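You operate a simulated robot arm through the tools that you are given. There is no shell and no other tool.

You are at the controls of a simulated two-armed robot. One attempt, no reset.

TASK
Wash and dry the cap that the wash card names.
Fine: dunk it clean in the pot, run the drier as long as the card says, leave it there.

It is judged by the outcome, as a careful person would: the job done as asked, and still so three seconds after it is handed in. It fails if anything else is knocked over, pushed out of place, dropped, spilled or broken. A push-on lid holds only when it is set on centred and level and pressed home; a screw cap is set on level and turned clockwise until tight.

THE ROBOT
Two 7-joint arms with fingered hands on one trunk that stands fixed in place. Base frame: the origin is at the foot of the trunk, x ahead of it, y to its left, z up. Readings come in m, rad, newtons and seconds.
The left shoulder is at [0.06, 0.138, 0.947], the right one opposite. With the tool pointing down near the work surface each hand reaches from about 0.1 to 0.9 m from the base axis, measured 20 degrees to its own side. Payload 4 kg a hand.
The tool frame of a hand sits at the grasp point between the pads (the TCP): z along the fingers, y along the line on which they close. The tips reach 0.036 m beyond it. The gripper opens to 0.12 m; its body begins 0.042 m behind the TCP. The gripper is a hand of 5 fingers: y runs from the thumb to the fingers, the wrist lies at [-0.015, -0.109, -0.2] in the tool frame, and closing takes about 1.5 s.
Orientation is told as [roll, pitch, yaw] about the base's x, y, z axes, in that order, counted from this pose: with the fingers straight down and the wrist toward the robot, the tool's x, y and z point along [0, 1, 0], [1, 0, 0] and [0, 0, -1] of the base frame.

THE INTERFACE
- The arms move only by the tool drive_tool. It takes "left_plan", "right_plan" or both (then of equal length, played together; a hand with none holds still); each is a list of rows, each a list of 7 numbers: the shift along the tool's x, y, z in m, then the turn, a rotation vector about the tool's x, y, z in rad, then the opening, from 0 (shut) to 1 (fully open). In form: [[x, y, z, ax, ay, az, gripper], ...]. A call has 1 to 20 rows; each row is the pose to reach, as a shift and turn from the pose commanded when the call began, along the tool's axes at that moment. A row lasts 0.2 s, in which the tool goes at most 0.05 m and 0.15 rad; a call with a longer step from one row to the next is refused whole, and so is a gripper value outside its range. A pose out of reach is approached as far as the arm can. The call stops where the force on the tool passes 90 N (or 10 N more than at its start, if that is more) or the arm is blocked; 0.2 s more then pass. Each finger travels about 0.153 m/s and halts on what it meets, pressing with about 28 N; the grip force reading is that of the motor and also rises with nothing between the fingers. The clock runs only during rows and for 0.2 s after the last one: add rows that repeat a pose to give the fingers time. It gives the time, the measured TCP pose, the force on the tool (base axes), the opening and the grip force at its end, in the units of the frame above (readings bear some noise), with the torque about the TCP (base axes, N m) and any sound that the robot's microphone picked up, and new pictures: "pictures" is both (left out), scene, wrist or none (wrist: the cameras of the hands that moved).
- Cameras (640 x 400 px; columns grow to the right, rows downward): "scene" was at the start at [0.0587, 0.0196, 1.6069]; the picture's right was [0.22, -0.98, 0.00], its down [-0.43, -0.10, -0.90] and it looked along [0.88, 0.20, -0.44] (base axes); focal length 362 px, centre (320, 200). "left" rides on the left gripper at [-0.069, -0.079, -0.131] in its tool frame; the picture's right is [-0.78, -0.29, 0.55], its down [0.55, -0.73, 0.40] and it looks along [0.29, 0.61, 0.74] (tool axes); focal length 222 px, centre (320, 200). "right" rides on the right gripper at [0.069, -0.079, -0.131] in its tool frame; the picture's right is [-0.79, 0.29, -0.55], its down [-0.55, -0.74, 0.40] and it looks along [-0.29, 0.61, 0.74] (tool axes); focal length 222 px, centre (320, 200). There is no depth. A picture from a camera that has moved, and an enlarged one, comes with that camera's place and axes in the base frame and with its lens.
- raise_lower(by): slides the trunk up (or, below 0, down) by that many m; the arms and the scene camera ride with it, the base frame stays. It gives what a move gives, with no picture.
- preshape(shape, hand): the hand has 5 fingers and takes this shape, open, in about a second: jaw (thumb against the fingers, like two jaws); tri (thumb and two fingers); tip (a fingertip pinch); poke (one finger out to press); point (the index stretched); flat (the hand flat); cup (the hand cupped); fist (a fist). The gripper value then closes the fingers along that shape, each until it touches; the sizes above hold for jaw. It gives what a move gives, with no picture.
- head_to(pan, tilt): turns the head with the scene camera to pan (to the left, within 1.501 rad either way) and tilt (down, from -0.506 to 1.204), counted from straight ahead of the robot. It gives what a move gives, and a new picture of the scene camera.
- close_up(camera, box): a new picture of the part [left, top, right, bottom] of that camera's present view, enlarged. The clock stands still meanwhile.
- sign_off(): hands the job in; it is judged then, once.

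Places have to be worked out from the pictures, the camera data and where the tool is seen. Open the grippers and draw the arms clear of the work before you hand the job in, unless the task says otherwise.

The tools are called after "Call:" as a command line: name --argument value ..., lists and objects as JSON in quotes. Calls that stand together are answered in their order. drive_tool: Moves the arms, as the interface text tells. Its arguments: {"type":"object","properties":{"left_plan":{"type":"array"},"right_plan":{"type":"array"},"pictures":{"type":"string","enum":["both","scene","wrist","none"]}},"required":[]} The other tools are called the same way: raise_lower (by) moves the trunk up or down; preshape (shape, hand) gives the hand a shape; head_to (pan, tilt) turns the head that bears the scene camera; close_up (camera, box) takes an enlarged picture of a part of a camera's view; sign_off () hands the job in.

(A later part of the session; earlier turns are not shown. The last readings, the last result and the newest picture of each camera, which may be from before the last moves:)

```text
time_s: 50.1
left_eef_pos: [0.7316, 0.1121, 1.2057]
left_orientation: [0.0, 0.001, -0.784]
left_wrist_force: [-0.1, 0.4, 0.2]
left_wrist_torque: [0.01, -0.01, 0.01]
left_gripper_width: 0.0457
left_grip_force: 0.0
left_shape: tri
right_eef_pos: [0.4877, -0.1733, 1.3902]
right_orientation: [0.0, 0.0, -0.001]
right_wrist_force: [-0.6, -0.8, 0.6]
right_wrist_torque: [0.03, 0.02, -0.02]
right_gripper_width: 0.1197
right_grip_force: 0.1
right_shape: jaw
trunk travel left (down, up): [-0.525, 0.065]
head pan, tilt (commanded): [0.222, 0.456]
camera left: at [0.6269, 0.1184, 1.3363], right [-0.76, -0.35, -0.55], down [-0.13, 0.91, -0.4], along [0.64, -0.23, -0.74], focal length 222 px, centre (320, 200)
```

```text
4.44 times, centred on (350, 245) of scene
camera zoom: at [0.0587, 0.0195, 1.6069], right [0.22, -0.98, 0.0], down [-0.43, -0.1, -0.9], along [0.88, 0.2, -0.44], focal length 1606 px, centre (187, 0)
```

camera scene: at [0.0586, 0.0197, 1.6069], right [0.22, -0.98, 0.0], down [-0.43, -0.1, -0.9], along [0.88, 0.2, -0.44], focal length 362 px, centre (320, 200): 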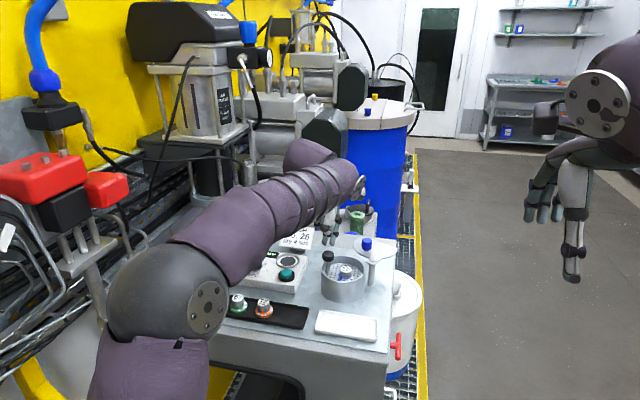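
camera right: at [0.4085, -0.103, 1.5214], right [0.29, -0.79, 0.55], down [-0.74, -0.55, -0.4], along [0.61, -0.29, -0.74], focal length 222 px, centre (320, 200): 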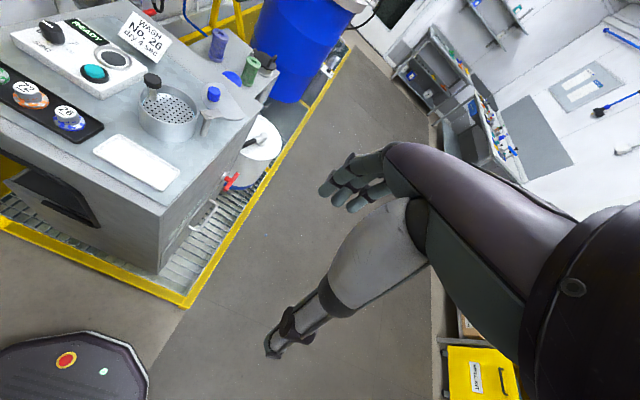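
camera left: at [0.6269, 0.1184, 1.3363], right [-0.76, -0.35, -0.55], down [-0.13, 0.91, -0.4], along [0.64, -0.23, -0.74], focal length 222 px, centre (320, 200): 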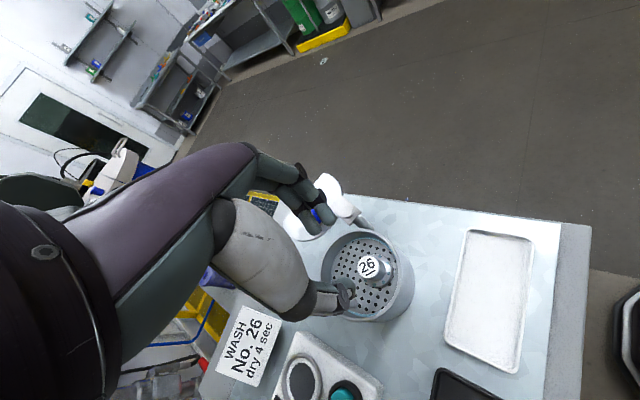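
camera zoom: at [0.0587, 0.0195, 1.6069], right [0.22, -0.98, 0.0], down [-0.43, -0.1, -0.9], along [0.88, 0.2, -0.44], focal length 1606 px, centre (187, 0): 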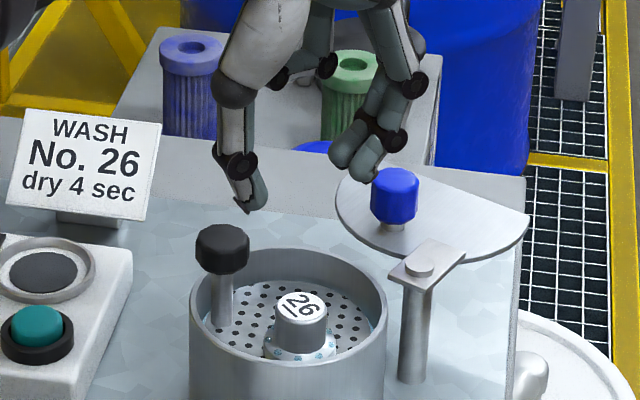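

The cap's top coincides with the grip axis within about 1 mm. I'll descend to the same release height (TCP 1.1175) and close gently.

Call:
drive_tool --left_plan '[[0, 0, 0.03, 0, 0, 0, 0.38], [0, 0, 0.055, 0, 0, 0, 0.38], [0, 0, 0.073, 0, 0, 0, 0.38], [0, 0, 0.082, 0, 0, 0, 0.38], [0, 0, 0.087, 0, 0, 0, 0.38], [0, 0, 0.087, 0, 0, 0, 0.38]]' --pictures "none"

Call:
close_up --camera "left" --box '[300, 190, 430, 320]'

Call:
close_up --camera "right" --box '[130, 60, 210, 130]'

Call:
close_up --camera "scene" --box '[320, 240, 380, 285]'

```text
time_s: 51.5
left_eef_pos: [0.7329, 0.1136, 1.1177]
left_orientation: [0.0, 0.0, -0.786]
left_wrist_force: [0.3, -0.8, 0.9]
left_wrist_torque: [0.06, 0.01, 0.01]
left_gripper_width: 0.0456
left_grip_force: 0.1
left_shape: tri
right_eef_pos: [0.4872, -0.1724, 1.3899]
right_orientation: [0.001, 0.001, 0.001]
right_wrist_force: [0.5, -0.7, 0.4]
right_wrist_torque: [0.0, 0.01, 0.0]
right_gripper_width: 0.1196
right_grip_force: 0.0
right_shape: jaw
trunk travel left (down, up): [-0.525, 0.065]
head pan, tilt (commanded): [0.222, 0.456]
```

```text
3.08 times, centred on (365, 255) of left
camera zoom: at [0.628, 0.1196, 1.2493], right [-0.76, -0.35, -0.55], down [-0.13, 0.91, -0.4], along [0.64, -0.23, -0.74], focal length 684 px, centre (182, 31)
```

zoom: 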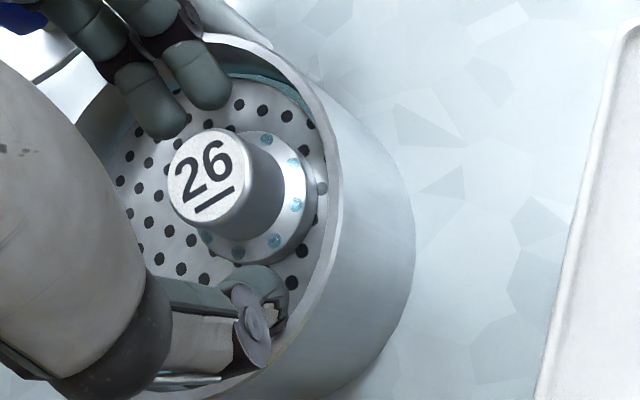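

```text
5.71 times, centred on (170, 95) of right
camera zoom: at [0.4081, -0.1027, 1.5216], right [0.29, -0.79, 0.55], down [-0.74, -0.55, -0.4], along [0.61, -0.29, -0.74], focal length 1269 px, centre (1177, 800)
```

zoom: 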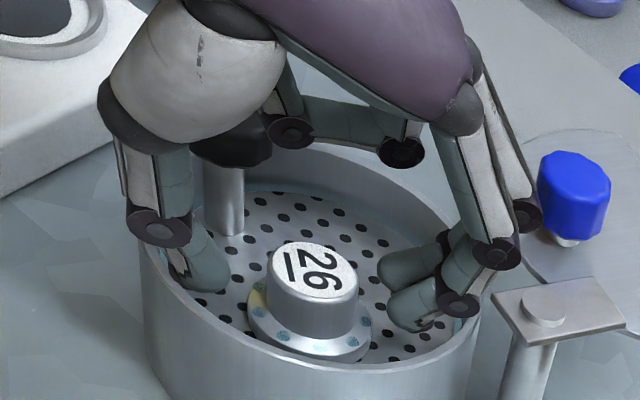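

```text
8.89 times, centred on (350, 262) of scene
camera zoom: at [0.0588, 0.0195, 1.6069], right [0.22, -0.98, 0.0], down [-0.43, -0.1, -0.9], along [0.88, 0.2, -0.44], focal length 3213 px, centre (53, -356)
```

zoom: 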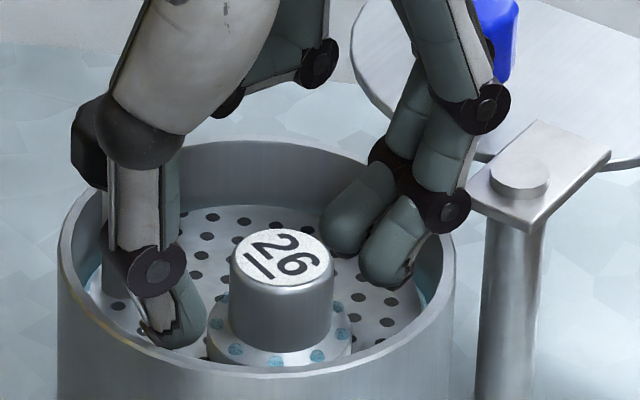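

The hand is well aligned around the clean cap, so I'll close gently and lift.

Call:
drive_tool --left_plan '[[0, 0, 0, 0, 0, 0, 0.32], [0, 0, 0, 0, 0, 0, 0.27], [0, 0, 0, 0, 0, 0, 0.22], [0, 0, 0, 0, 0, 0, 0.16], [0, 0, 0, 0, 0, 0, 0.1], [0, 0, 0, 0, 0, 0, 0.05], [0, 0, 0, 0, 0, 0, 0.05], [0, 0, -0.01, 0, 0, 0, 0.05], [0, 0, -0.025, 0, 0, 0, 0.05], [0, 0, -0.045, 0, 0, 0, 0.05], [0, 0, -0.07, 0, 0, 0, 0.05], [0, 0, -0.09, 0, 0, 0, 0.05]]' --pictures "wrist"

Call:
close_up --camera "left" --box '[300, 190, 430, 320]'

Call:
close_up --camera "right" --box '[110, 30, 230, 130]'

Call:
close_up --camera "scene" --box '[300, 200, 400, 290]'

```text
time_s: 54.1
left_eef_pos: [0.732, 0.1131, 1.208]
left_orientation: [0.0, -0.002, -0.785]
left_wrist_force: [0.2, 0.6, -1.1]
left_wrist_torque: [-0.02, -0.02, 0.02]
left_gripper_width: 0.0183
left_grip_force: 27.9
left_shape: tri
right_eef_pos: [0.4867, -0.1721, 1.3901]
right_orientation: [0.0, 0.0, -0.001]
right_wrist_force: [-0.1, 0.9, -0.4]
right_wrist_torque: [-0.01, 0.01, -0.02]
right_gripper_width: 0.1198
right_grip_force: 0.1
right_shape: jaw
trunk travel left (down, up): [-0.525, 0.065]
head pan, tilt (commanded): [0.222, 0.456]
camera left: at [0.6284, 0.1195, 1.339], right [-0.76, -0.35, -0.55], down [-0.13, 0.91, -0.4], along [0.64, -0.23, -0.74], focal length 222 px, centre (320, 200)
```

left: 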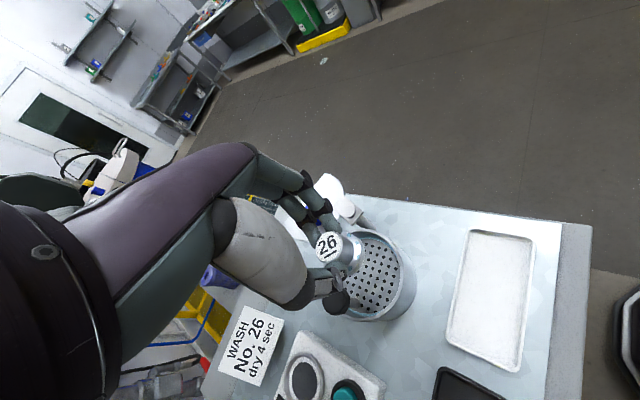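

```text
3.08 times, centred on (365, 255) of left
camera zoom: at [0.6284, 0.1195, 1.339], right [-0.76, -0.35, -0.55], down [-0.13, 0.91, -0.4], along [0.64, -0.23, -0.74], focal length 684 px, centre (182, 31)
```

zoom: 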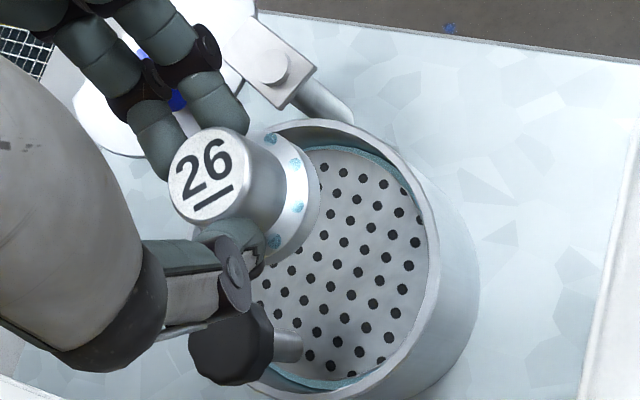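

```text
4.00 times, centred on (170, 80) of right
camera zoom: at [0.408, -0.1027, 1.5216], right [0.29, -0.79, 0.55], down [-0.74, -0.55, -0.4], along [0.61, -0.29, -0.74], focal length 888 px, centre (920, 680)
```

zoom: 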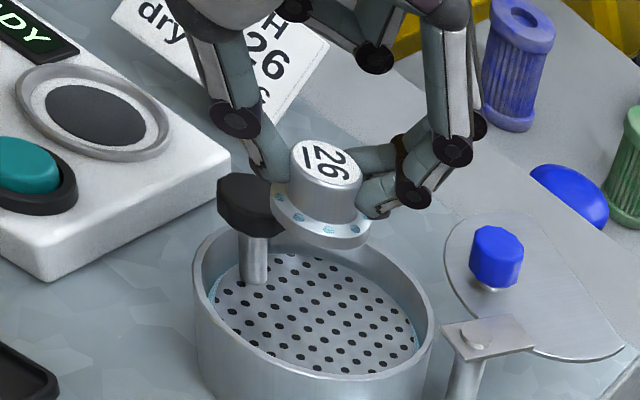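

```text
4.44 times, centred on (350, 245) of scene
camera zoom: at [0.0587, 0.0195, 1.6068], right [0.22, -0.98, 0.0], down [-0.43, -0.1, -0.9], along [0.88, 0.2, -0.44], focal length 1606 px, centre (187, 0)
```

zoom: 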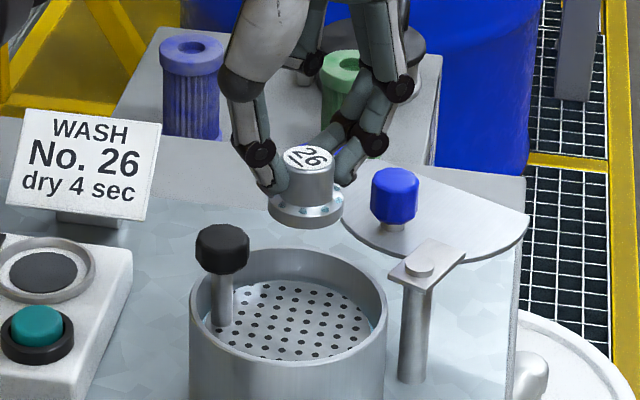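

The clean cap is held firmly. The drier ring refines to about (0.787, 0.2685), so I'll carry the cap there at height, keeping yaw −45° (clear of card, dial and button).

Call:
drive_tool --left_plan '[[0.0248, -0.0119, 0, 0, 0, 0, 0.05], [0.0496, -0.0237, 0, 0, 0, 0, 0.05], [0.0744, -0.0356, 0, 0, 0, 0, 0.05], [0.0992, -0.0474, 0, 0, 0, 0, 0.05], [0.124, -0.0593, 0, 0, 0, 0, 0.05], [0.1488, -0.0711, 0, 0, 0, 0, 0.05], [0.1488, -0.0711, 0, 0, 0, 0, 0.05]]' --pictures "wrist"

Call:
close_up --camera "left" --box '[300, 170, 460, 310]'

Call:
close_up --camera "right" --box '[30, 0, 150, 90]'

Call:
close_up --camera "scene" --box '[230, 190, 340, 290]'

```text
time_s: 55.7
left_eef_pos: [0.7674, 0.2495, 1.2017]
left_orientation: [-0.001, 0.0, -0.786]
left_wrist_force: [-0.2, -0.4, -1.5]
left_wrist_torque: [-0.01, 0.02, 0.01]
left_gripper_width: 0.0178
left_grip_force: 28.5
left_shape: tri
left hand out of reach, approached as far as the arm can: row 4, 5, 6, 7
right_eef_pos: [0.4869, -0.1716, 1.3901]
right_orientation: [-0.003, -0.002, -0.001]
right_wrist_force: [0.1, 0.1, -0.4]
right_wrist_torque: [-0.02, 0.0, 0.02]
right_gripper_width: 0.1198
right_grip_force: 0.1
right_shape: jaw
trunk travel left (down, up): [-0.525, 0.065]
head pan, tilt (commanded): [0.222, 0.456]
camera left: at [0.6627, 0.2576, 1.3317], right [-0.76, -0.35, -0.55], down [-0.13, 0.91, -0.4], along [0.64, -0.23, -0.74], focal length 222 px, centre (320, 200)
```

left: 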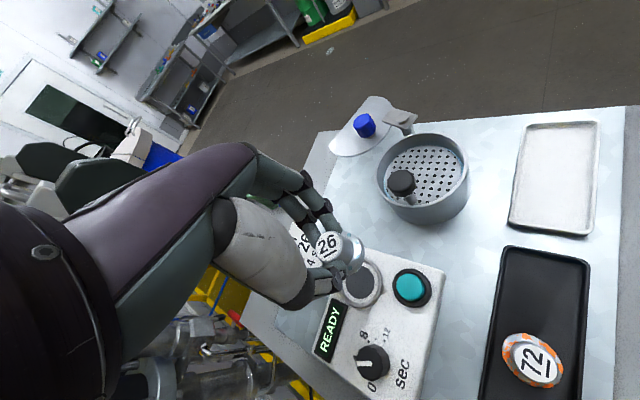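

```text
2.86 times, centred on (380, 240) of left
camera zoom: at [0.6627, 0.2576, 1.3317], right [-0.76, -0.35, -0.55], down [-0.13, 0.91, -0.4], along [0.64, -0.23, -0.74], focal length 635 px, centre (149, 86)
```

zoom: 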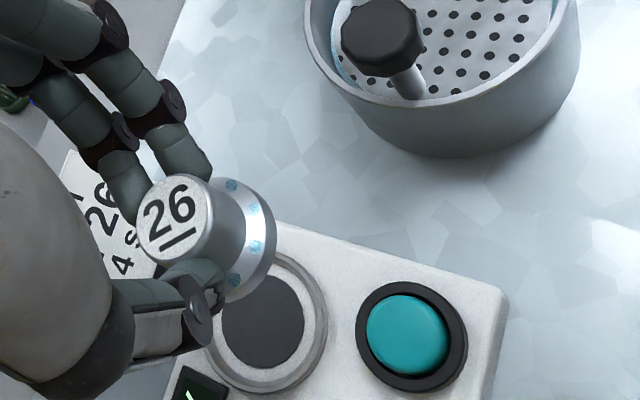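

```text
4.44 times, centred on (90, 45) of right
camera zoom: at [0.4077, -0.1007, 1.5217], right [0.29, -0.78, 0.55], down [-0.73, -0.55, -0.4], along [0.61, -0.29, -0.74], focal length 987 px, centre (1342, 889)
```

zoom: 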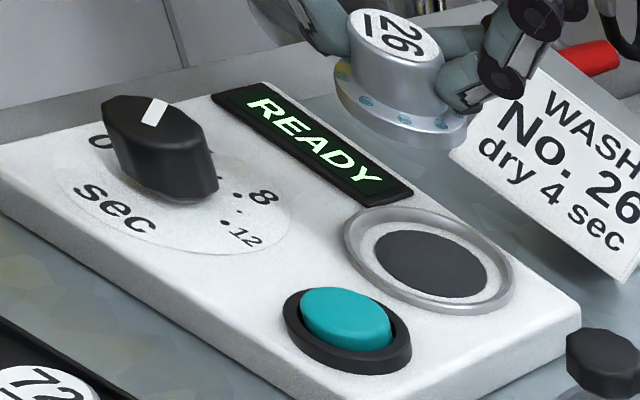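

```text
4.00 times, centred on (285, 240) of scene
camera zoom: at [0.0585, 0.0211, 1.6069], right [0.22, -0.98, 0.0], down [-0.43, -0.1, -0.9], along [0.88, 0.2, -0.44], focal length 1446 px, centre (460, 40)
```

zoom: 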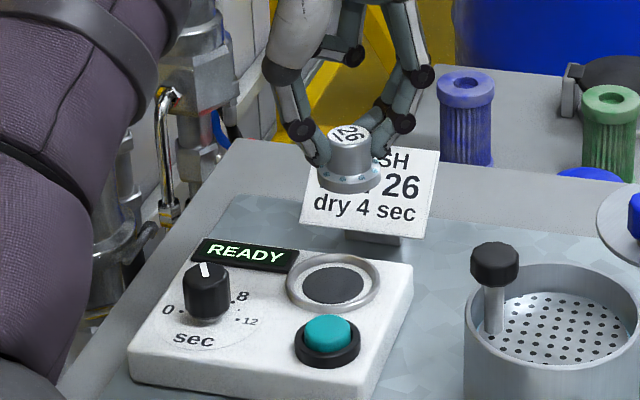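

The arm reached its limit at that height (the wrist is too far out), stopping at (0.767, 0.2495, 1.20). Lower down the pose is within reach, so I'll descend about 5 cm and see where the TCP settles.

Call:
drive_tool --left_plan '[[0, 0, 0.01, 0, 0, 0, 0.05], [0, 0, 0.02, 0, 0, 0, 0.05], [0, 0, 0.03, 0, 0, 0, 0.05], [0, 0, 0.04, 0, 0, 0, 0.05], [0, 0, 0.05, 0, 0, 0, 0.05], [0, 0, 0.055, 0, 0, 0, 0.05], [0, 0, 0.055, 0, 0, 0, 0.05]]' --pictures "wrist"

Call:
close_up --camera "left" --box '[300, 170, 460, 310]'

Call:
close_up --camera "right" --box '[30, 0, 150, 90]'

Call:
close_up --camera "scene" --box '[230, 190, 340, 290]'

```text
time_s: 57.3
left_eef_pos: [0.7662, 0.2463, 1.1435]
left_orientation: [-0.001, 0.0, -0.786]
left_wrist_force: [0.4, 0.6, -1.5]
left_wrist_torque: [0.02, 0.02, 0.0]
left_gripper_width: 0.0178
left_grip_force: 28.2
left_shape: tri
right_eef_pos: [0.4873, -0.1733, 1.3911]
right_orientation: [0.0, 0.002, -0.002]
right_wrist_force: [0.0, 0.5, -0.4]
right_wrist_torque: [-0.01, -0.01, 0.04]
right_gripper_width: 0.1198
right_grip_force: 0.1
right_shape: jaw
trunk travel left (down, up): [-0.525, 0.065]
head pan, tilt (commanded): [0.222, 0.456]
camera left: at [0.6625, 0.2534, 1.2766], right [-0.76, -0.35, -0.55], down [-0.13, 0.91, -0.4], along [0.64, -0.23, -0.74], focal length 222 px, centre (320, 200)
```

left: 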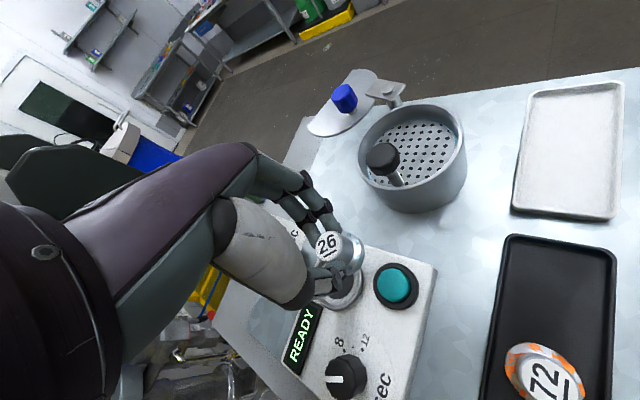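

```text
2.86 times, centred on (380, 240) of left
camera zoom: at [0.6625, 0.2534, 1.2766], right [-0.76, -0.35, -0.55], down [-0.13, 0.91, -0.4], along [0.64, -0.23, -0.74], focal length 635 px, centre (149, 86)
```

zoom: 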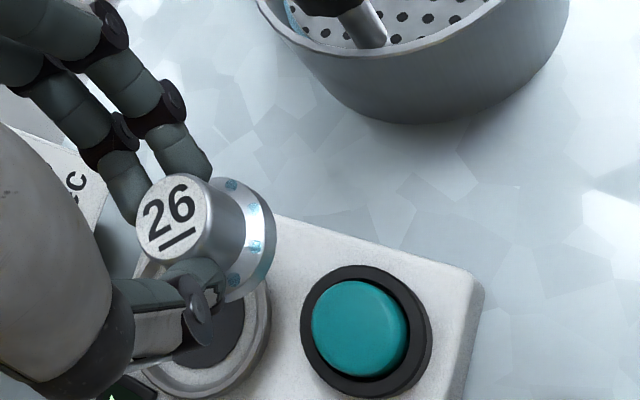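

```text
4.44 times, centred on (90, 45) of right
camera zoom: at [0.4082, -0.1025, 1.5215], right [0.29, -0.78, 0.55], down [-0.74, -0.55, -0.4], along [0.61, -0.29, -0.74], focal length 987 px, centre (1342, 889)
```

zoom: 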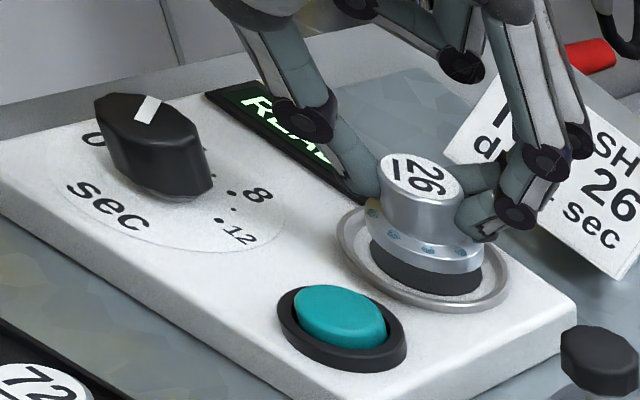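

```text
4.00 times, centred on (285, 240) of scene
camera zoom: at [0.059, 0.0197, 1.6068], right [0.22, -0.98, 0.0], down [-0.43, -0.1, -0.9], along [0.88, 0.2, -0.44], focal length 1446 px, centre (460, 40)
```

zoom: 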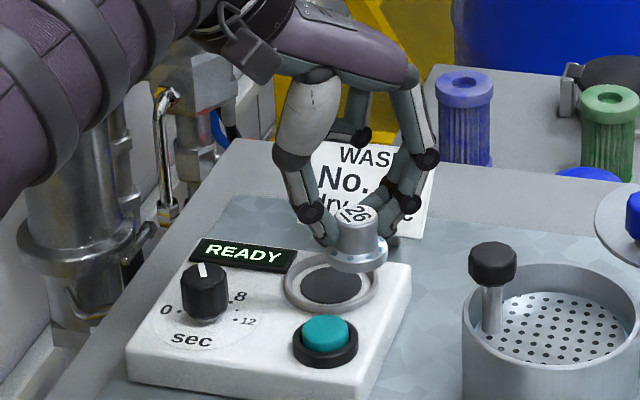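

The TCP is at (0.766, 0.247, 1.143). I'll move the remaining ~2 cm forward and left to centre over the ring and check alignment.

Call:
drive_tool --left_plan '[[0.01, 0, 0, 0, 0, 0, 0.05], [0.02, 0, 0, 0, 0, 0, 0.05], [0.0297, -0.0007, 0, 0, 0, 0, 0.05], [0.0297, -0.0007, 0, 0, 0, 0, 0.05]]' --pictures "wrist"

Call:
close_up --camera "left" --box '[280, 190, 420, 320]'

Call:
close_up --camera "right" --box '[50, 0, 150, 80]'

Call:
close_up --camera "scene" --box '[250, 210, 330, 280]'

```text
time_s: 58.3
left_eef_pos: [0.7859, 0.2603, 1.1525]
left_orientation: [0.014, -0.005, -0.8]
left_wrist_force: [-0.5, -0.1, -0.6]
left_wrist_torque: [-0.01, 0.02, 0.0]
left_gripper_width: 0.0179
left_grip_force: 28.1
left_shape: tri
left hand out of reach, approached as far as the arm can: row 3
right_eef_pos: [0.4869, -0.1729, 1.3918]
right_orientation: [0.0, -0.001, -0.001]
right_wrist_force: [0.3, -0.2, -0.4]
right_wrist_torque: [0.0, 0.0, 0.01]
right_gripper_width: 0.1198
right_grip_force: 0.1
right_shape: jaw
trunk travel left (down, up): [-0.525, 0.065]
head pan, tilt (commanded): [0.222, 0.456]
camera left: at [0.6796, 0.2674, 1.2814], right [-0.76, -0.34, -0.56], down [-0.11, 0.91, -0.39], along [0.64, -0.23, -0.73], focal length 222 px, centre (320, 200)
```

left: 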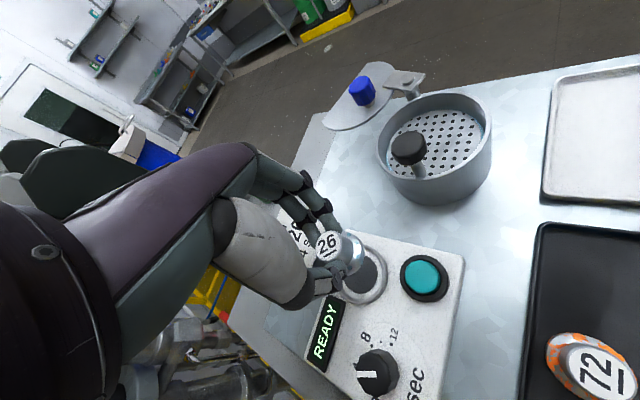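

```text
3.08 times, centred on (350, 255) of left
camera zoom: at [0.6796, 0.2674, 1.2814], right [-0.76, -0.34, -0.56], down [-0.11, 0.91, -0.39], along [0.64, -0.23, -0.73], focal length 684 px, centre (228, 31)
```

zoom: 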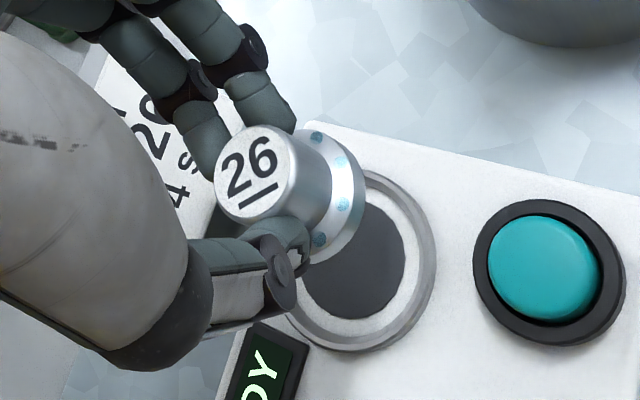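

```text
5.00 times, centred on (100, 40) of right
camera zoom: at [0.408, -0.1026, 1.5216], right [0.29, -0.79, 0.55], down [-0.74, -0.55, -0.4], along [0.61, -0.29, -0.74], focal length 1111 px, centre (1420, 1000)
```

zoom: 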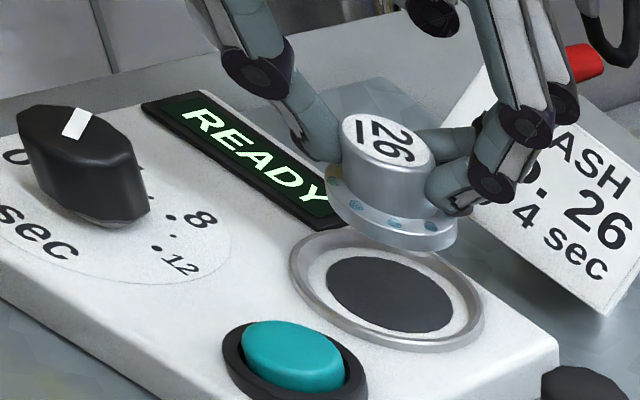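

```text
5.71 times, centred on (290, 245) of scene
camera zoom: at [0.0587, 0.0195, 1.6068], right [0.22, -0.98, 0.0], down [-0.43, -0.1, -0.9], along [0.88, 0.2, -0.44], focal length 2066 px, centre (491, -57)
```

zoom: 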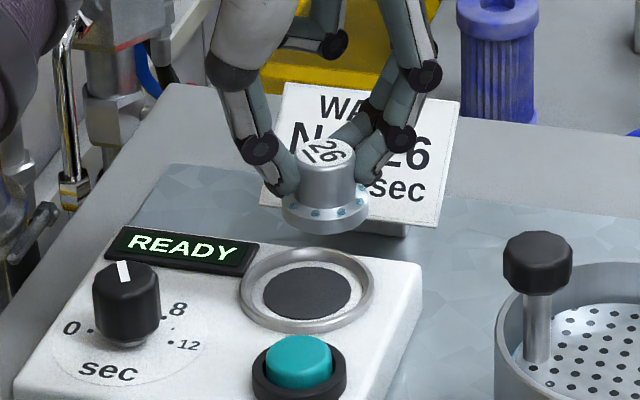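

The extreme yaw is limiting reach, so I'll rotate the hand to about yaw −0.35, which pulls the wrist in. I'll also level the slight tilt and centre over the ring at (0.787, 0.2685).

Call:
drive_tool --left_plan '[[0, 0, 0, 0.001, -0.004, -0.11, 0.05], [0.001, -0.001, 0.002, 0.002, -0.007, -0.22, 0.05], [0.003, -0.0025, 0.004, 0.004, -0.011, -0.33, 0.05], [0.0063, -0.005, 0.0085, 0.005, -0.014, -0.45, 0.05], [0.0063, -0.005, 0.0085, 0.005, -0.014, -0.45, 0.05]]' --pictures "wrist"

Call:
close_up --camera "left" --box '[280, 190, 420, 320]'

Call:
close_up --camera "right" --box '[50, 0, 150, 80]'

Call:
close_up --camera "scene" --box '[250, 210, 330, 280]'

```text
time_s: 59.5
left_eef_pos: [0.7868, 0.2764, 1.1355]
left_orientation: [-0.012, 0.009, -0.334]
left_wrist_force: [0.1, -0.8, -1.2]
left_wrist_torque: [-0.01, 0.02, 0.0]
left_gripper_width: 0.0181
left_grip_force: 27.7
left_shape: tri
right_eef_pos: [0.488, -0.1724, 1.391]
right_orientation: [-0.001, 0.0, -0.001]
right_wrist_force: [-0.4, 0.4, 0.5]
right_wrist_torque: [-0.04, 0.01, -0.01]
right_gripper_width: 0.1197
right_grip_force: 0.0
right_shape: jaw
trunk travel left (down, up): [-0.525, 0.065]
head pan, tilt (commanded): [0.222, 0.456]
camera left: at [0.6924, 0.2373, 1.2694], right [-0.54, -0.65, -0.53], down [-0.52, 0.76, -0.4], along [0.66, 0.06, -0.75], focal length 222 px, centre (320, 200)
```

left: 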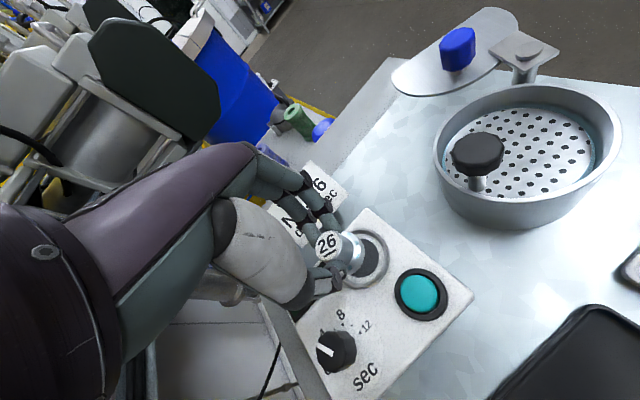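

```text
3.08 times, centred on (350, 255) of left
camera zoom: at [0.6924, 0.2373, 1.2694], right [-0.54, -0.65, -0.53], down [-0.52, 0.76, -0.4], along [0.66, 0.06, -0.75], focal length 684 px, centre (228, 31)
```

zoom: 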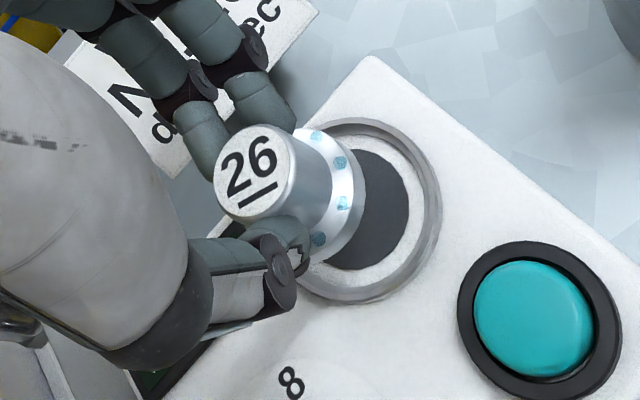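

```text
5.00 times, centred on (100, 40) of right
camera zoom: at [0.4083, -0.1023, 1.5215], right [0.29, -0.78, 0.55], down [-0.74, -0.55, -0.4], along [0.61, -0.29, -0.74], focal length 1111 px, centre (1420, 1000)
```

zoom: 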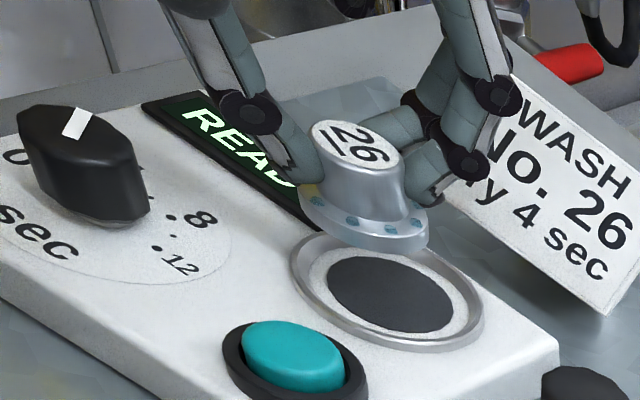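

```text
5.71 times, centred on (290, 245) of scene
camera zoom: at [0.059, 0.0198, 1.6068], right [0.22, -0.98, 0.0], down [-0.43, -0.1, -0.9], along [0.88, 0.2, -0.44], focal length 2066 px, centre (491, -57)
```

zoom: 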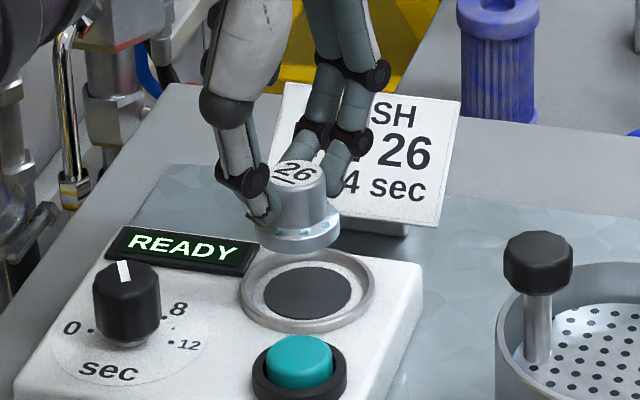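

The earlier move was still converging, so my correction overshot slightly (now y = 0.276 with about 0.8° of tilt). I'll undo the tilt and shift −7.5 mm in y.

Call:
drive_tool --left_plan '[[-0.004, 0.0015, 0, -0.005, 0.006, 0, 0.05], [-0.0073, 0.0029, 0, -0.009, 0.012, 0, 0.05], [-0.0073, 0.0029, 0, -0.009, 0.012, 0, 0.05], [-0.0073, 0.0029, 0, -0.009, 0.012, 0, 0.05]]' --pictures "none"

Call:
close_up --camera "left" --box '[280, 190, 420, 320]'

Call:
close_up --camera "right" --box '[50, 0, 150, 80]'

Call:
close_up --camera "scene" --box '[250, 210, 330, 280]'

```text
time_s: 60.5
left_eef_pos: [0.7878, 0.2689, 1.137]
left_orientation: [0.0, -0.002, -0.337]
left_wrist_force: [0.4, 0.1, -1.4]
left_wrist_torque: [0.0, -0.01, 0.0]
left_gripper_width: 0.0177
left_grip_force: 28.3
left_shape: tri
right_eef_pos: [0.4872, -0.1729, 1.3904]
right_orientation: [0.0, 0.001, 0.0]
right_wrist_force: [-0.2, -0.8, 0.0]
right_wrist_torque: [0.01, -0.01, 0.02]
right_gripper_width: 0.1198
right_grip_force: 0.1
right_shape: jaw
trunk travel left (down, up): [-0.525, 0.065]
head pan, tilt (commanded): [0.222, 0.456]
```

```text
3.08 times, centred on (350, 255) of left
camera zoom: at [0.691, 0.2286, 1.2679], right [-0.53, -0.65, -0.55], down [-0.51, 0.76, -0.4], along [0.67, 0.07, -0.74], focal length 684 px, centre (228, 31)
```

zoom: 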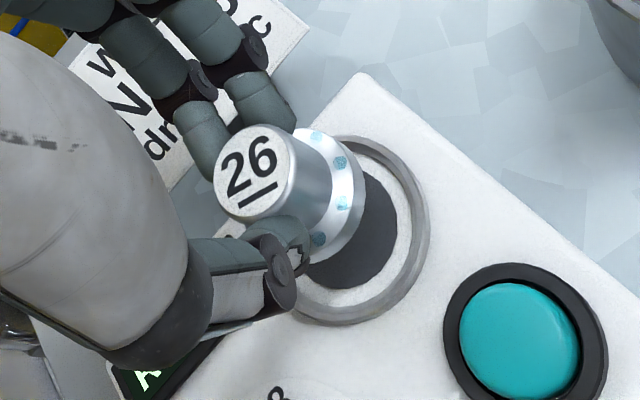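

```text
5.00 times, centred on (100, 40) of right
camera zoom: at [0.4082, -0.1026, 1.5215], right [0.29, -0.79, 0.55], down [-0.74, -0.55, -0.4], along [0.61, -0.29, -0.74], focal length 1111 px, centre (1420, 1000)
```

zoom: 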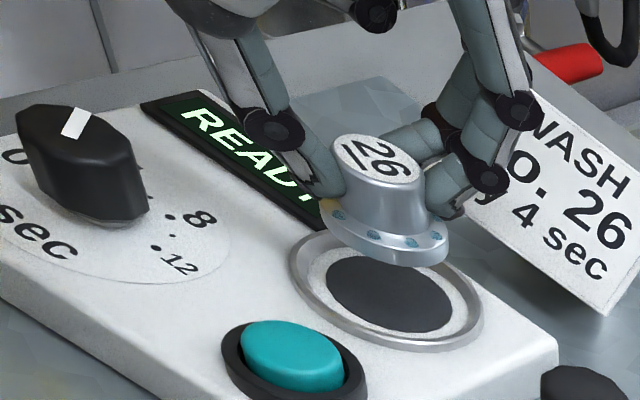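

```text
5.71 times, centred on (290, 245) of scene
camera zoom: at [0.0589, 0.0196, 1.6068], right [0.22, -0.98, 0.0], down [-0.43, -0.1, -0.9], along [0.88, 0.2, -0.44], focal length 2066 px, centre (491, -57)
```

zoom: 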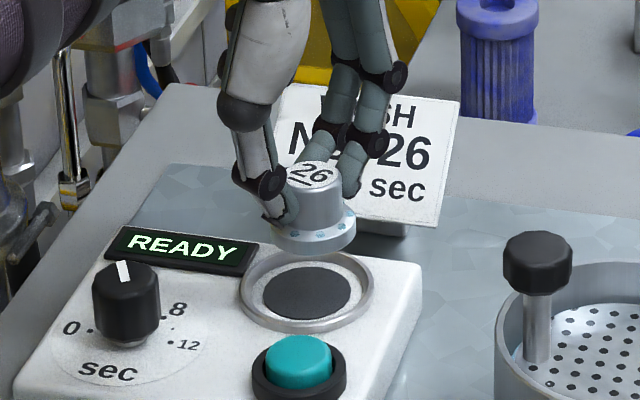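

The predicted landing point (350, 229) matches the ring centre (about 348, 230) in the left view. I'll lower 22 mm, then check.

Call:
drive_tool --left_plan '[[0, 0, 0.008, 0, 0, 0, 0.05], [0, 0, 0.015, 0, 0, 0, 0.05], [0, 0, 0.022, 0, 0, 0, 0.05], [0, 0, 0.022, 0, 0, 0, 0.05]]' --pictures "none"

Call:
close_up --camera "left" --box '[280, 190, 420, 320]'

Call:
close_up --camera "right" --box '[50, 0, 150, 80]'

Call:
close_up --camera "scene" --box '[260, 225, 320, 275]'

```text
time_s: 61.5
left_eef_pos: [0.7888, 0.2685, 1.1157]
left_orientation: [0.0, -0.001, -0.335]
left_wrist_force: [0.0, 0.2, -0.9]
left_wrist_torque: [0.03, -0.03, 0.0]
left_gripper_width: 0.018
left_grip_force: 27.8
left_shape: tri
right_eef_pos: [0.4866, -0.1721, 1.391]
right_orientation: [0.0, 0.001, 0.0]
right_wrist_force: [0.9, -0.2, -0.4]
right_wrist_torque: [-0.01, -0.03, 0.0]
right_gripper_width: 0.12
right_grip_force: 0.1
right_shape: jaw
trunk travel left (down, up): [-0.525, 0.065]
head pan, tilt (commanded): [0.222, 0.456]
```

```text
3.08 times, centred on (350, 255) of left
camera zoom: at [0.6907, 0.2282, 1.246], right [-0.53, -0.65, -0.55], down [-0.51, 0.76, -0.4], along [0.67, 0.07, -0.74], focal length 684 px, centre (228, 31)
```

zoom: 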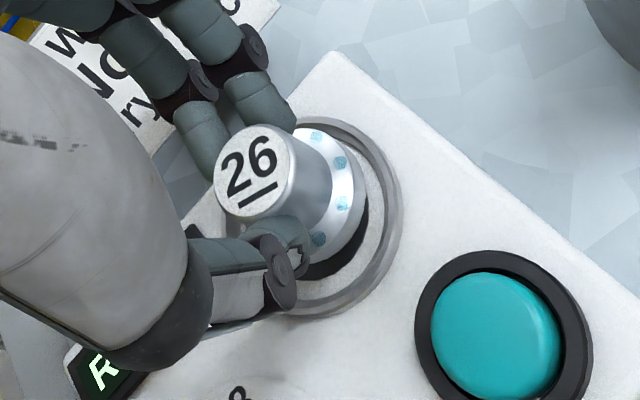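

```text
5.00 times, centred on (100, 40) of right
camera zoom: at [0.4081, -0.1026, 1.5215], right [0.29, -0.79, 0.55], down [-0.74, -0.55, -0.4], along [0.61, -0.29, -0.74], focal length 1111 px, centre (1420, 1000)
```

zoom: 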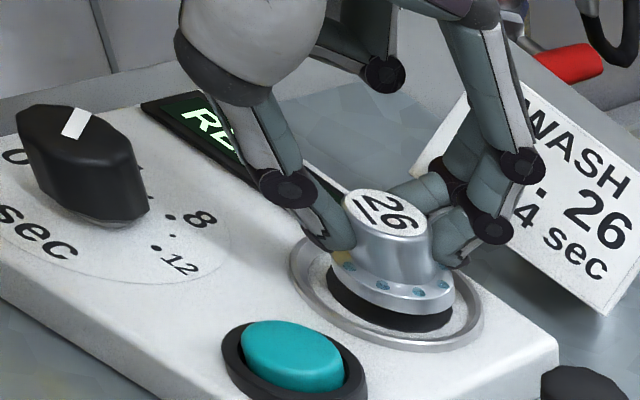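

```text
8.00 times, centred on (290, 250) of scene
camera zoom: at [0.0588, 0.0196, 1.6068], right [0.22, -0.98, 0.0], down [-0.43, -0.1, -0.9], along [0.88, 0.2, -0.44], focal length 2892 px, centre (560, -200)
```

zoom: 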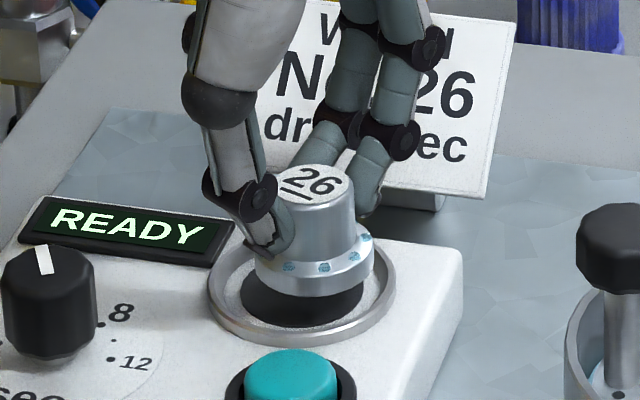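

The cap is a few millimetres above the pad. I'll lower 5 mm more and inspect the gaps to the ring closely.

Call:
drive_tool --left_plan '[[0, 0, 0.0025, 0, 0, 0, 0.05], [0, 0, 0.005, 0, 0, 0, 0.05], [0, 0, 0.005, 0, 0, 0, 0.05]]' --pictures "none"

Call:
close_up --camera "left" --box '[310, 220, 390, 290]'

Call:
close_up --camera "right" --box '[85, 25, 145, 75]'

Call:
close_up --camera "scene" --box '[265, 235, 315, 275]'

```text
time_s: 62.3
left_eef_pos: [0.7893, 0.268, 1.1107]
left_orientation: [0.001, -0.001, -0.336]
left_wrist_force: [1.2, -0.6, -1.1]
left_wrist_torque: [-0.02, 0.0, -0.02]
left_gripper_width: 0.0178
left_grip_force: 28.1
left_shape: tri
right_eef_pos: [0.4872, -0.1735, 1.3912]
right_orientation: [0.001, -0.001, 0.0]
right_wrist_force: [-0.1, -0.3, 0.2]
right_wrist_torque: [0.01, -0.01, 0.04]
right_gripper_width: 0.1197
right_grip_force: 0.0
right_shape: jaw
trunk travel left (down, up): [-0.525, 0.065]
head pan, tilt (commanded): [0.222, 0.456]
```

```text
5.71 times, centred on (350, 255) of left
camera zoom: at [0.6912, 0.2277, 1.2414], right [-0.53, -0.65, -0.55], down [-0.51, 0.76, -0.4], along [0.67, 0.07, -0.74], focal length 1269 px, centre (149, -114)
```

zoom: 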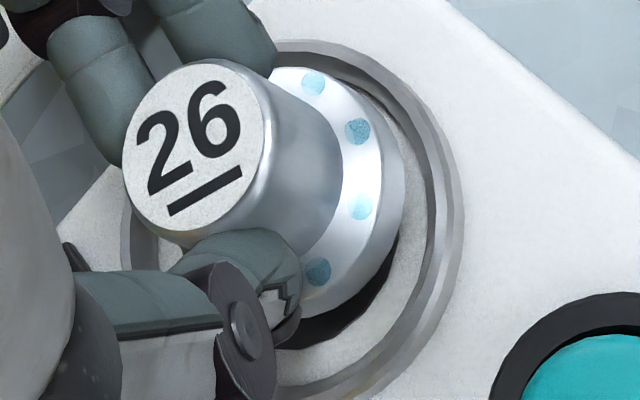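

```text
8.00 times, centred on (115, 50) of right
camera zoom: at [0.4082, -0.1026, 1.5215], right [0.29, -0.78, 0.55], down [-0.74, -0.55, -0.4], along [0.61, -0.29, -0.74], focal length 1777 px, centre (1960, 1400)
```

zoom: 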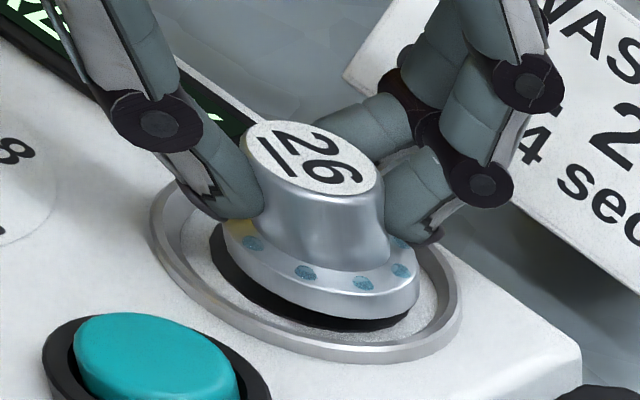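

```text
10.00 times, centred on (290, 255) of scene
camera zoom: at [0.0589, 0.0196, 1.6068], right [0.22, -0.98, 0.0], down [-0.43, -0.1, -0.9], along [0.88, 0.2, -0.44], focal length 3615 px, centre (620, -350)
```

zoom: 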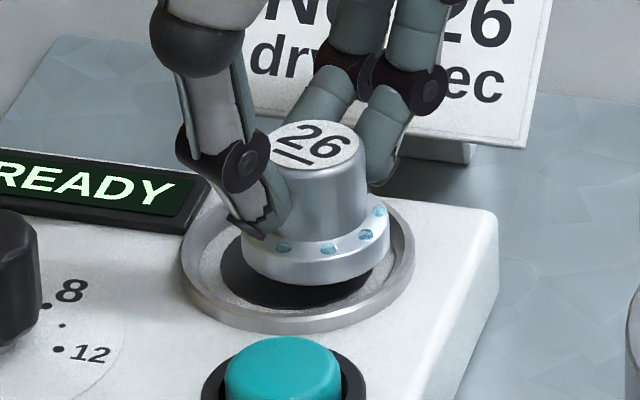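

All three views suggest the cap is about 3 mm too far toward −y. I'll shift it +3 mm in y and lower slowly until contact.

Call:
drive_tool --left_plan '[[0.0032, 0, 0, 0, 0, 0, 0.05], [0.0032, 0, 0.0015, 0, 0, 0, 0.05], [0.0032, 0, 0.003, 0, 0, 0, 0.05], [0.0032, 0, 0.003, 0, 0, 0, 0.05]]' --pictures "none"

Call:
close_up --camera "right" --box '[85, 25, 145, 75]'

Call:
close_up --camera "scene" --box '[265, 235, 315, 275]'

```text
time_s: 63.3
left_eef_pos: [0.7891, 0.2708, 1.1069]
left_orientation: [-0.001, -0.001, -0.336]
left_wrist_force: [0.3, 0.3, -1.3]
left_wrist_torque: [0.0, 0.02, 0.02]
left_gripper_width: 0.0178
left_grip_force: 27.9
left_shape: tri
right_eef_pos: [0.4872, -0.1723, 1.3898]
right_orientation: [0.0, 0.0, 0.001]
right_wrist_force: [-0.3, 0.0, -0.5]
right_wrist_torque: [0.0, -0.02, 0.0]
right_gripper_width: 0.1197
right_grip_force: 0.0
right_shape: jaw
trunk travel left (down, up): [-0.525, 0.065]
head pan, tilt (commanded): [0.222, 0.456]
```

```text
8.00 times, centred on (115, 50) of right
camera zoom: at [0.4082, -0.1026, 1.5215], right [0.29, -0.79, 0.55], down [-0.74, -0.55, -0.4], along [0.61, -0.29, -0.74], focal length 1777 px, centre (1960, 1400)
```

zoom: 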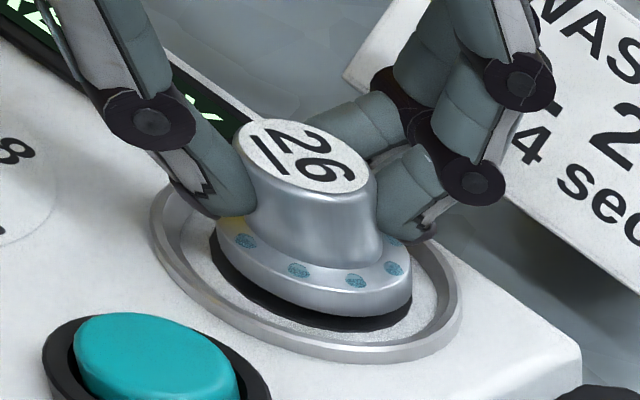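

```text
10.00 times, centred on (290, 255) of scene
camera zoom: at [0.0589, 0.0196, 1.6068], right [0.22, -0.98, 0.0], down [-0.43, -0.1, -0.9], along [0.88, 0.2, -0.44], focal length 3615 px, centre (620, -350)
```

zoom: 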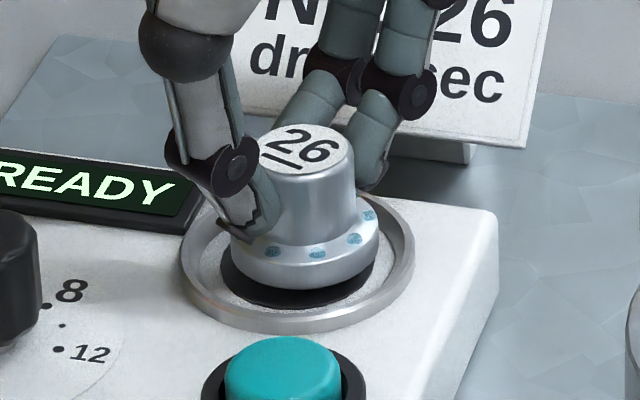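

The brim is now centred over the black pad within about 2 mm in both views, with a few millimetres left. I'll lower 3 mm more and check for contact.

Call:
drive_tool --left_plan '[[0, 0, 0.0015, 0, 0, 0, 0.05], [0, 0, 0.003, 0, 0, 0, 0.05], [0, 0, 0.003, 0, 0, 0, 0.05]]' --pictures "none"

Call:
close_up --camera "right" --box '[85, 25, 145, 75]'

Call:
close_up --camera "scene" --box '[265, 235, 315, 275]'

```text
time_s: 64.1
left_eef_pos: [0.7898, 0.2708, 1.1049]
left_orientation: [-0.001, -0.001, -0.335]
left_wrist_force: [-0.4, -0.3, -0.7]
left_wrist_torque: [-0.01, 0.04, -0.03]
left_gripper_width: 0.0179
left_grip_force: 28.1
left_shape: tri
right_eef_pos: [0.4866, -0.1725, 1.3908]
right_orientation: [0.0, 0.0, -0.001]
right_wrist_force: [-0.4, 0.4, -0.7]
right_wrist_torque: [0.04, -0.02, 0.01]
right_gripper_width: 0.1197
right_grip_force: 0.0
right_shape: jaw
trunk travel left (down, up): [-0.525, 0.065]
head pan, tilt (commanded): [0.222, 0.456]
```

```text
8.00 times, centred on (115, 50) of right
camera zoom: at [0.4082, -0.1026, 1.5215], right [0.29, -0.79, 0.55], down [-0.74, -0.55, -0.4], along [0.61, -0.29, -0.74], focal length 1777 px, centre (1960, 1400)
```

zoom: 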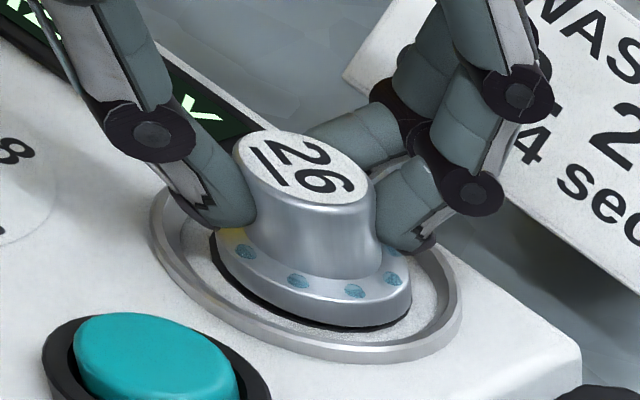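

```text
10.00 times, centred on (290, 255) of scene
camera zoom: at [0.0589, 0.0196, 1.6068], right [0.22, -0.98, 0.0], down [-0.43, -0.1, -0.9], along [0.88, 0.2, -0.44], focal length 3615 px, centre (620, -350)
```

zoom: 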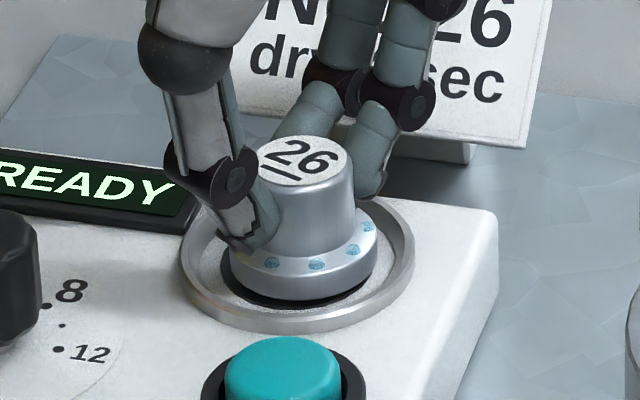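

The brim now nearly covers the pad, with only a sliver of black left. I'll go 2.5 mm more.

Call:
drive_tool --left_plan '[[0, 0, 0.0012, 0, 0, 0, 0.05], [0, 0, 0.0025, 0, 0, 0, 0.05], [0, 0, 0.0025, 0, 0, 0, 0.05]]' --pictures "none"

Call:
close_up --camera "right" --box '[85, 25, 145, 75]'

Call:
close_up --camera "scene" --box '[265, 235, 315, 275]'

```text
time_s: 64.9
left_eef_pos: [0.7898, 0.2701, 1.1029]
left_orientation: [0.0, -0.001, -0.335]
left_wrist_force: [-1.1, 0.2, 2.4]
left_wrist_torque: [0.02, -0.03, -0.01]
left_gripper_width: 0.018
left_grip_force: 28.0
left_shape: tri
right_eef_pos: [0.4874, -0.1732, 1.3891]
right_orientation: [0.001, 0.0, 0.001]
right_wrist_force: [-0.5, 0.1, -0.7]
right_wrist_torque: [-0.02, -0.03, 0.0]
right_gripper_width: 0.12
right_grip_force: 0.0
right_shape: jaw
trunk travel left (down, up): [-0.525, 0.065]
head pan, tilt (commanded): [0.222, 0.456]
```

```text
8.00 times, centred on (115, 50) of right
camera zoom: at [0.4077, -0.1027, 1.5217], right [0.29, -0.79, 0.55], down [-0.74, -0.55, -0.4], along [0.61, -0.29, -0.74], focal length 1777 px, centre (1960, 1400)
```

zoom: 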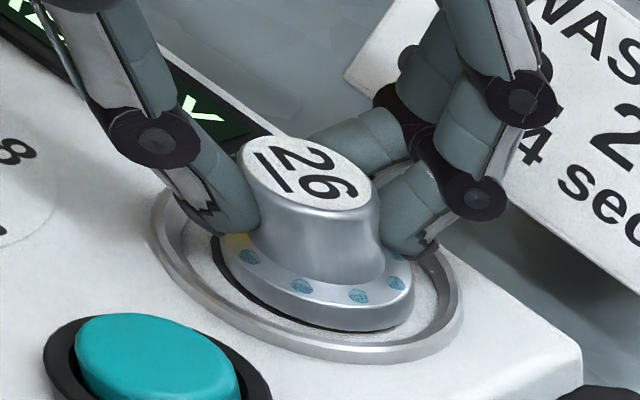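

```text
10.00 times, centred on (290, 255) of scene
camera zoom: at [0.0584, 0.0195, 1.6069], right [0.22, -0.98, 0.0], down [-0.43, -0.1, -0.9], along [0.88, 0.2, -0.44], focal length 3615 px, centre (620, -350)
```

zoom: 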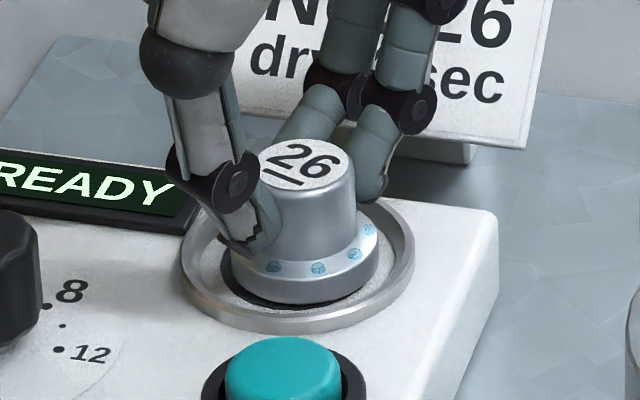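

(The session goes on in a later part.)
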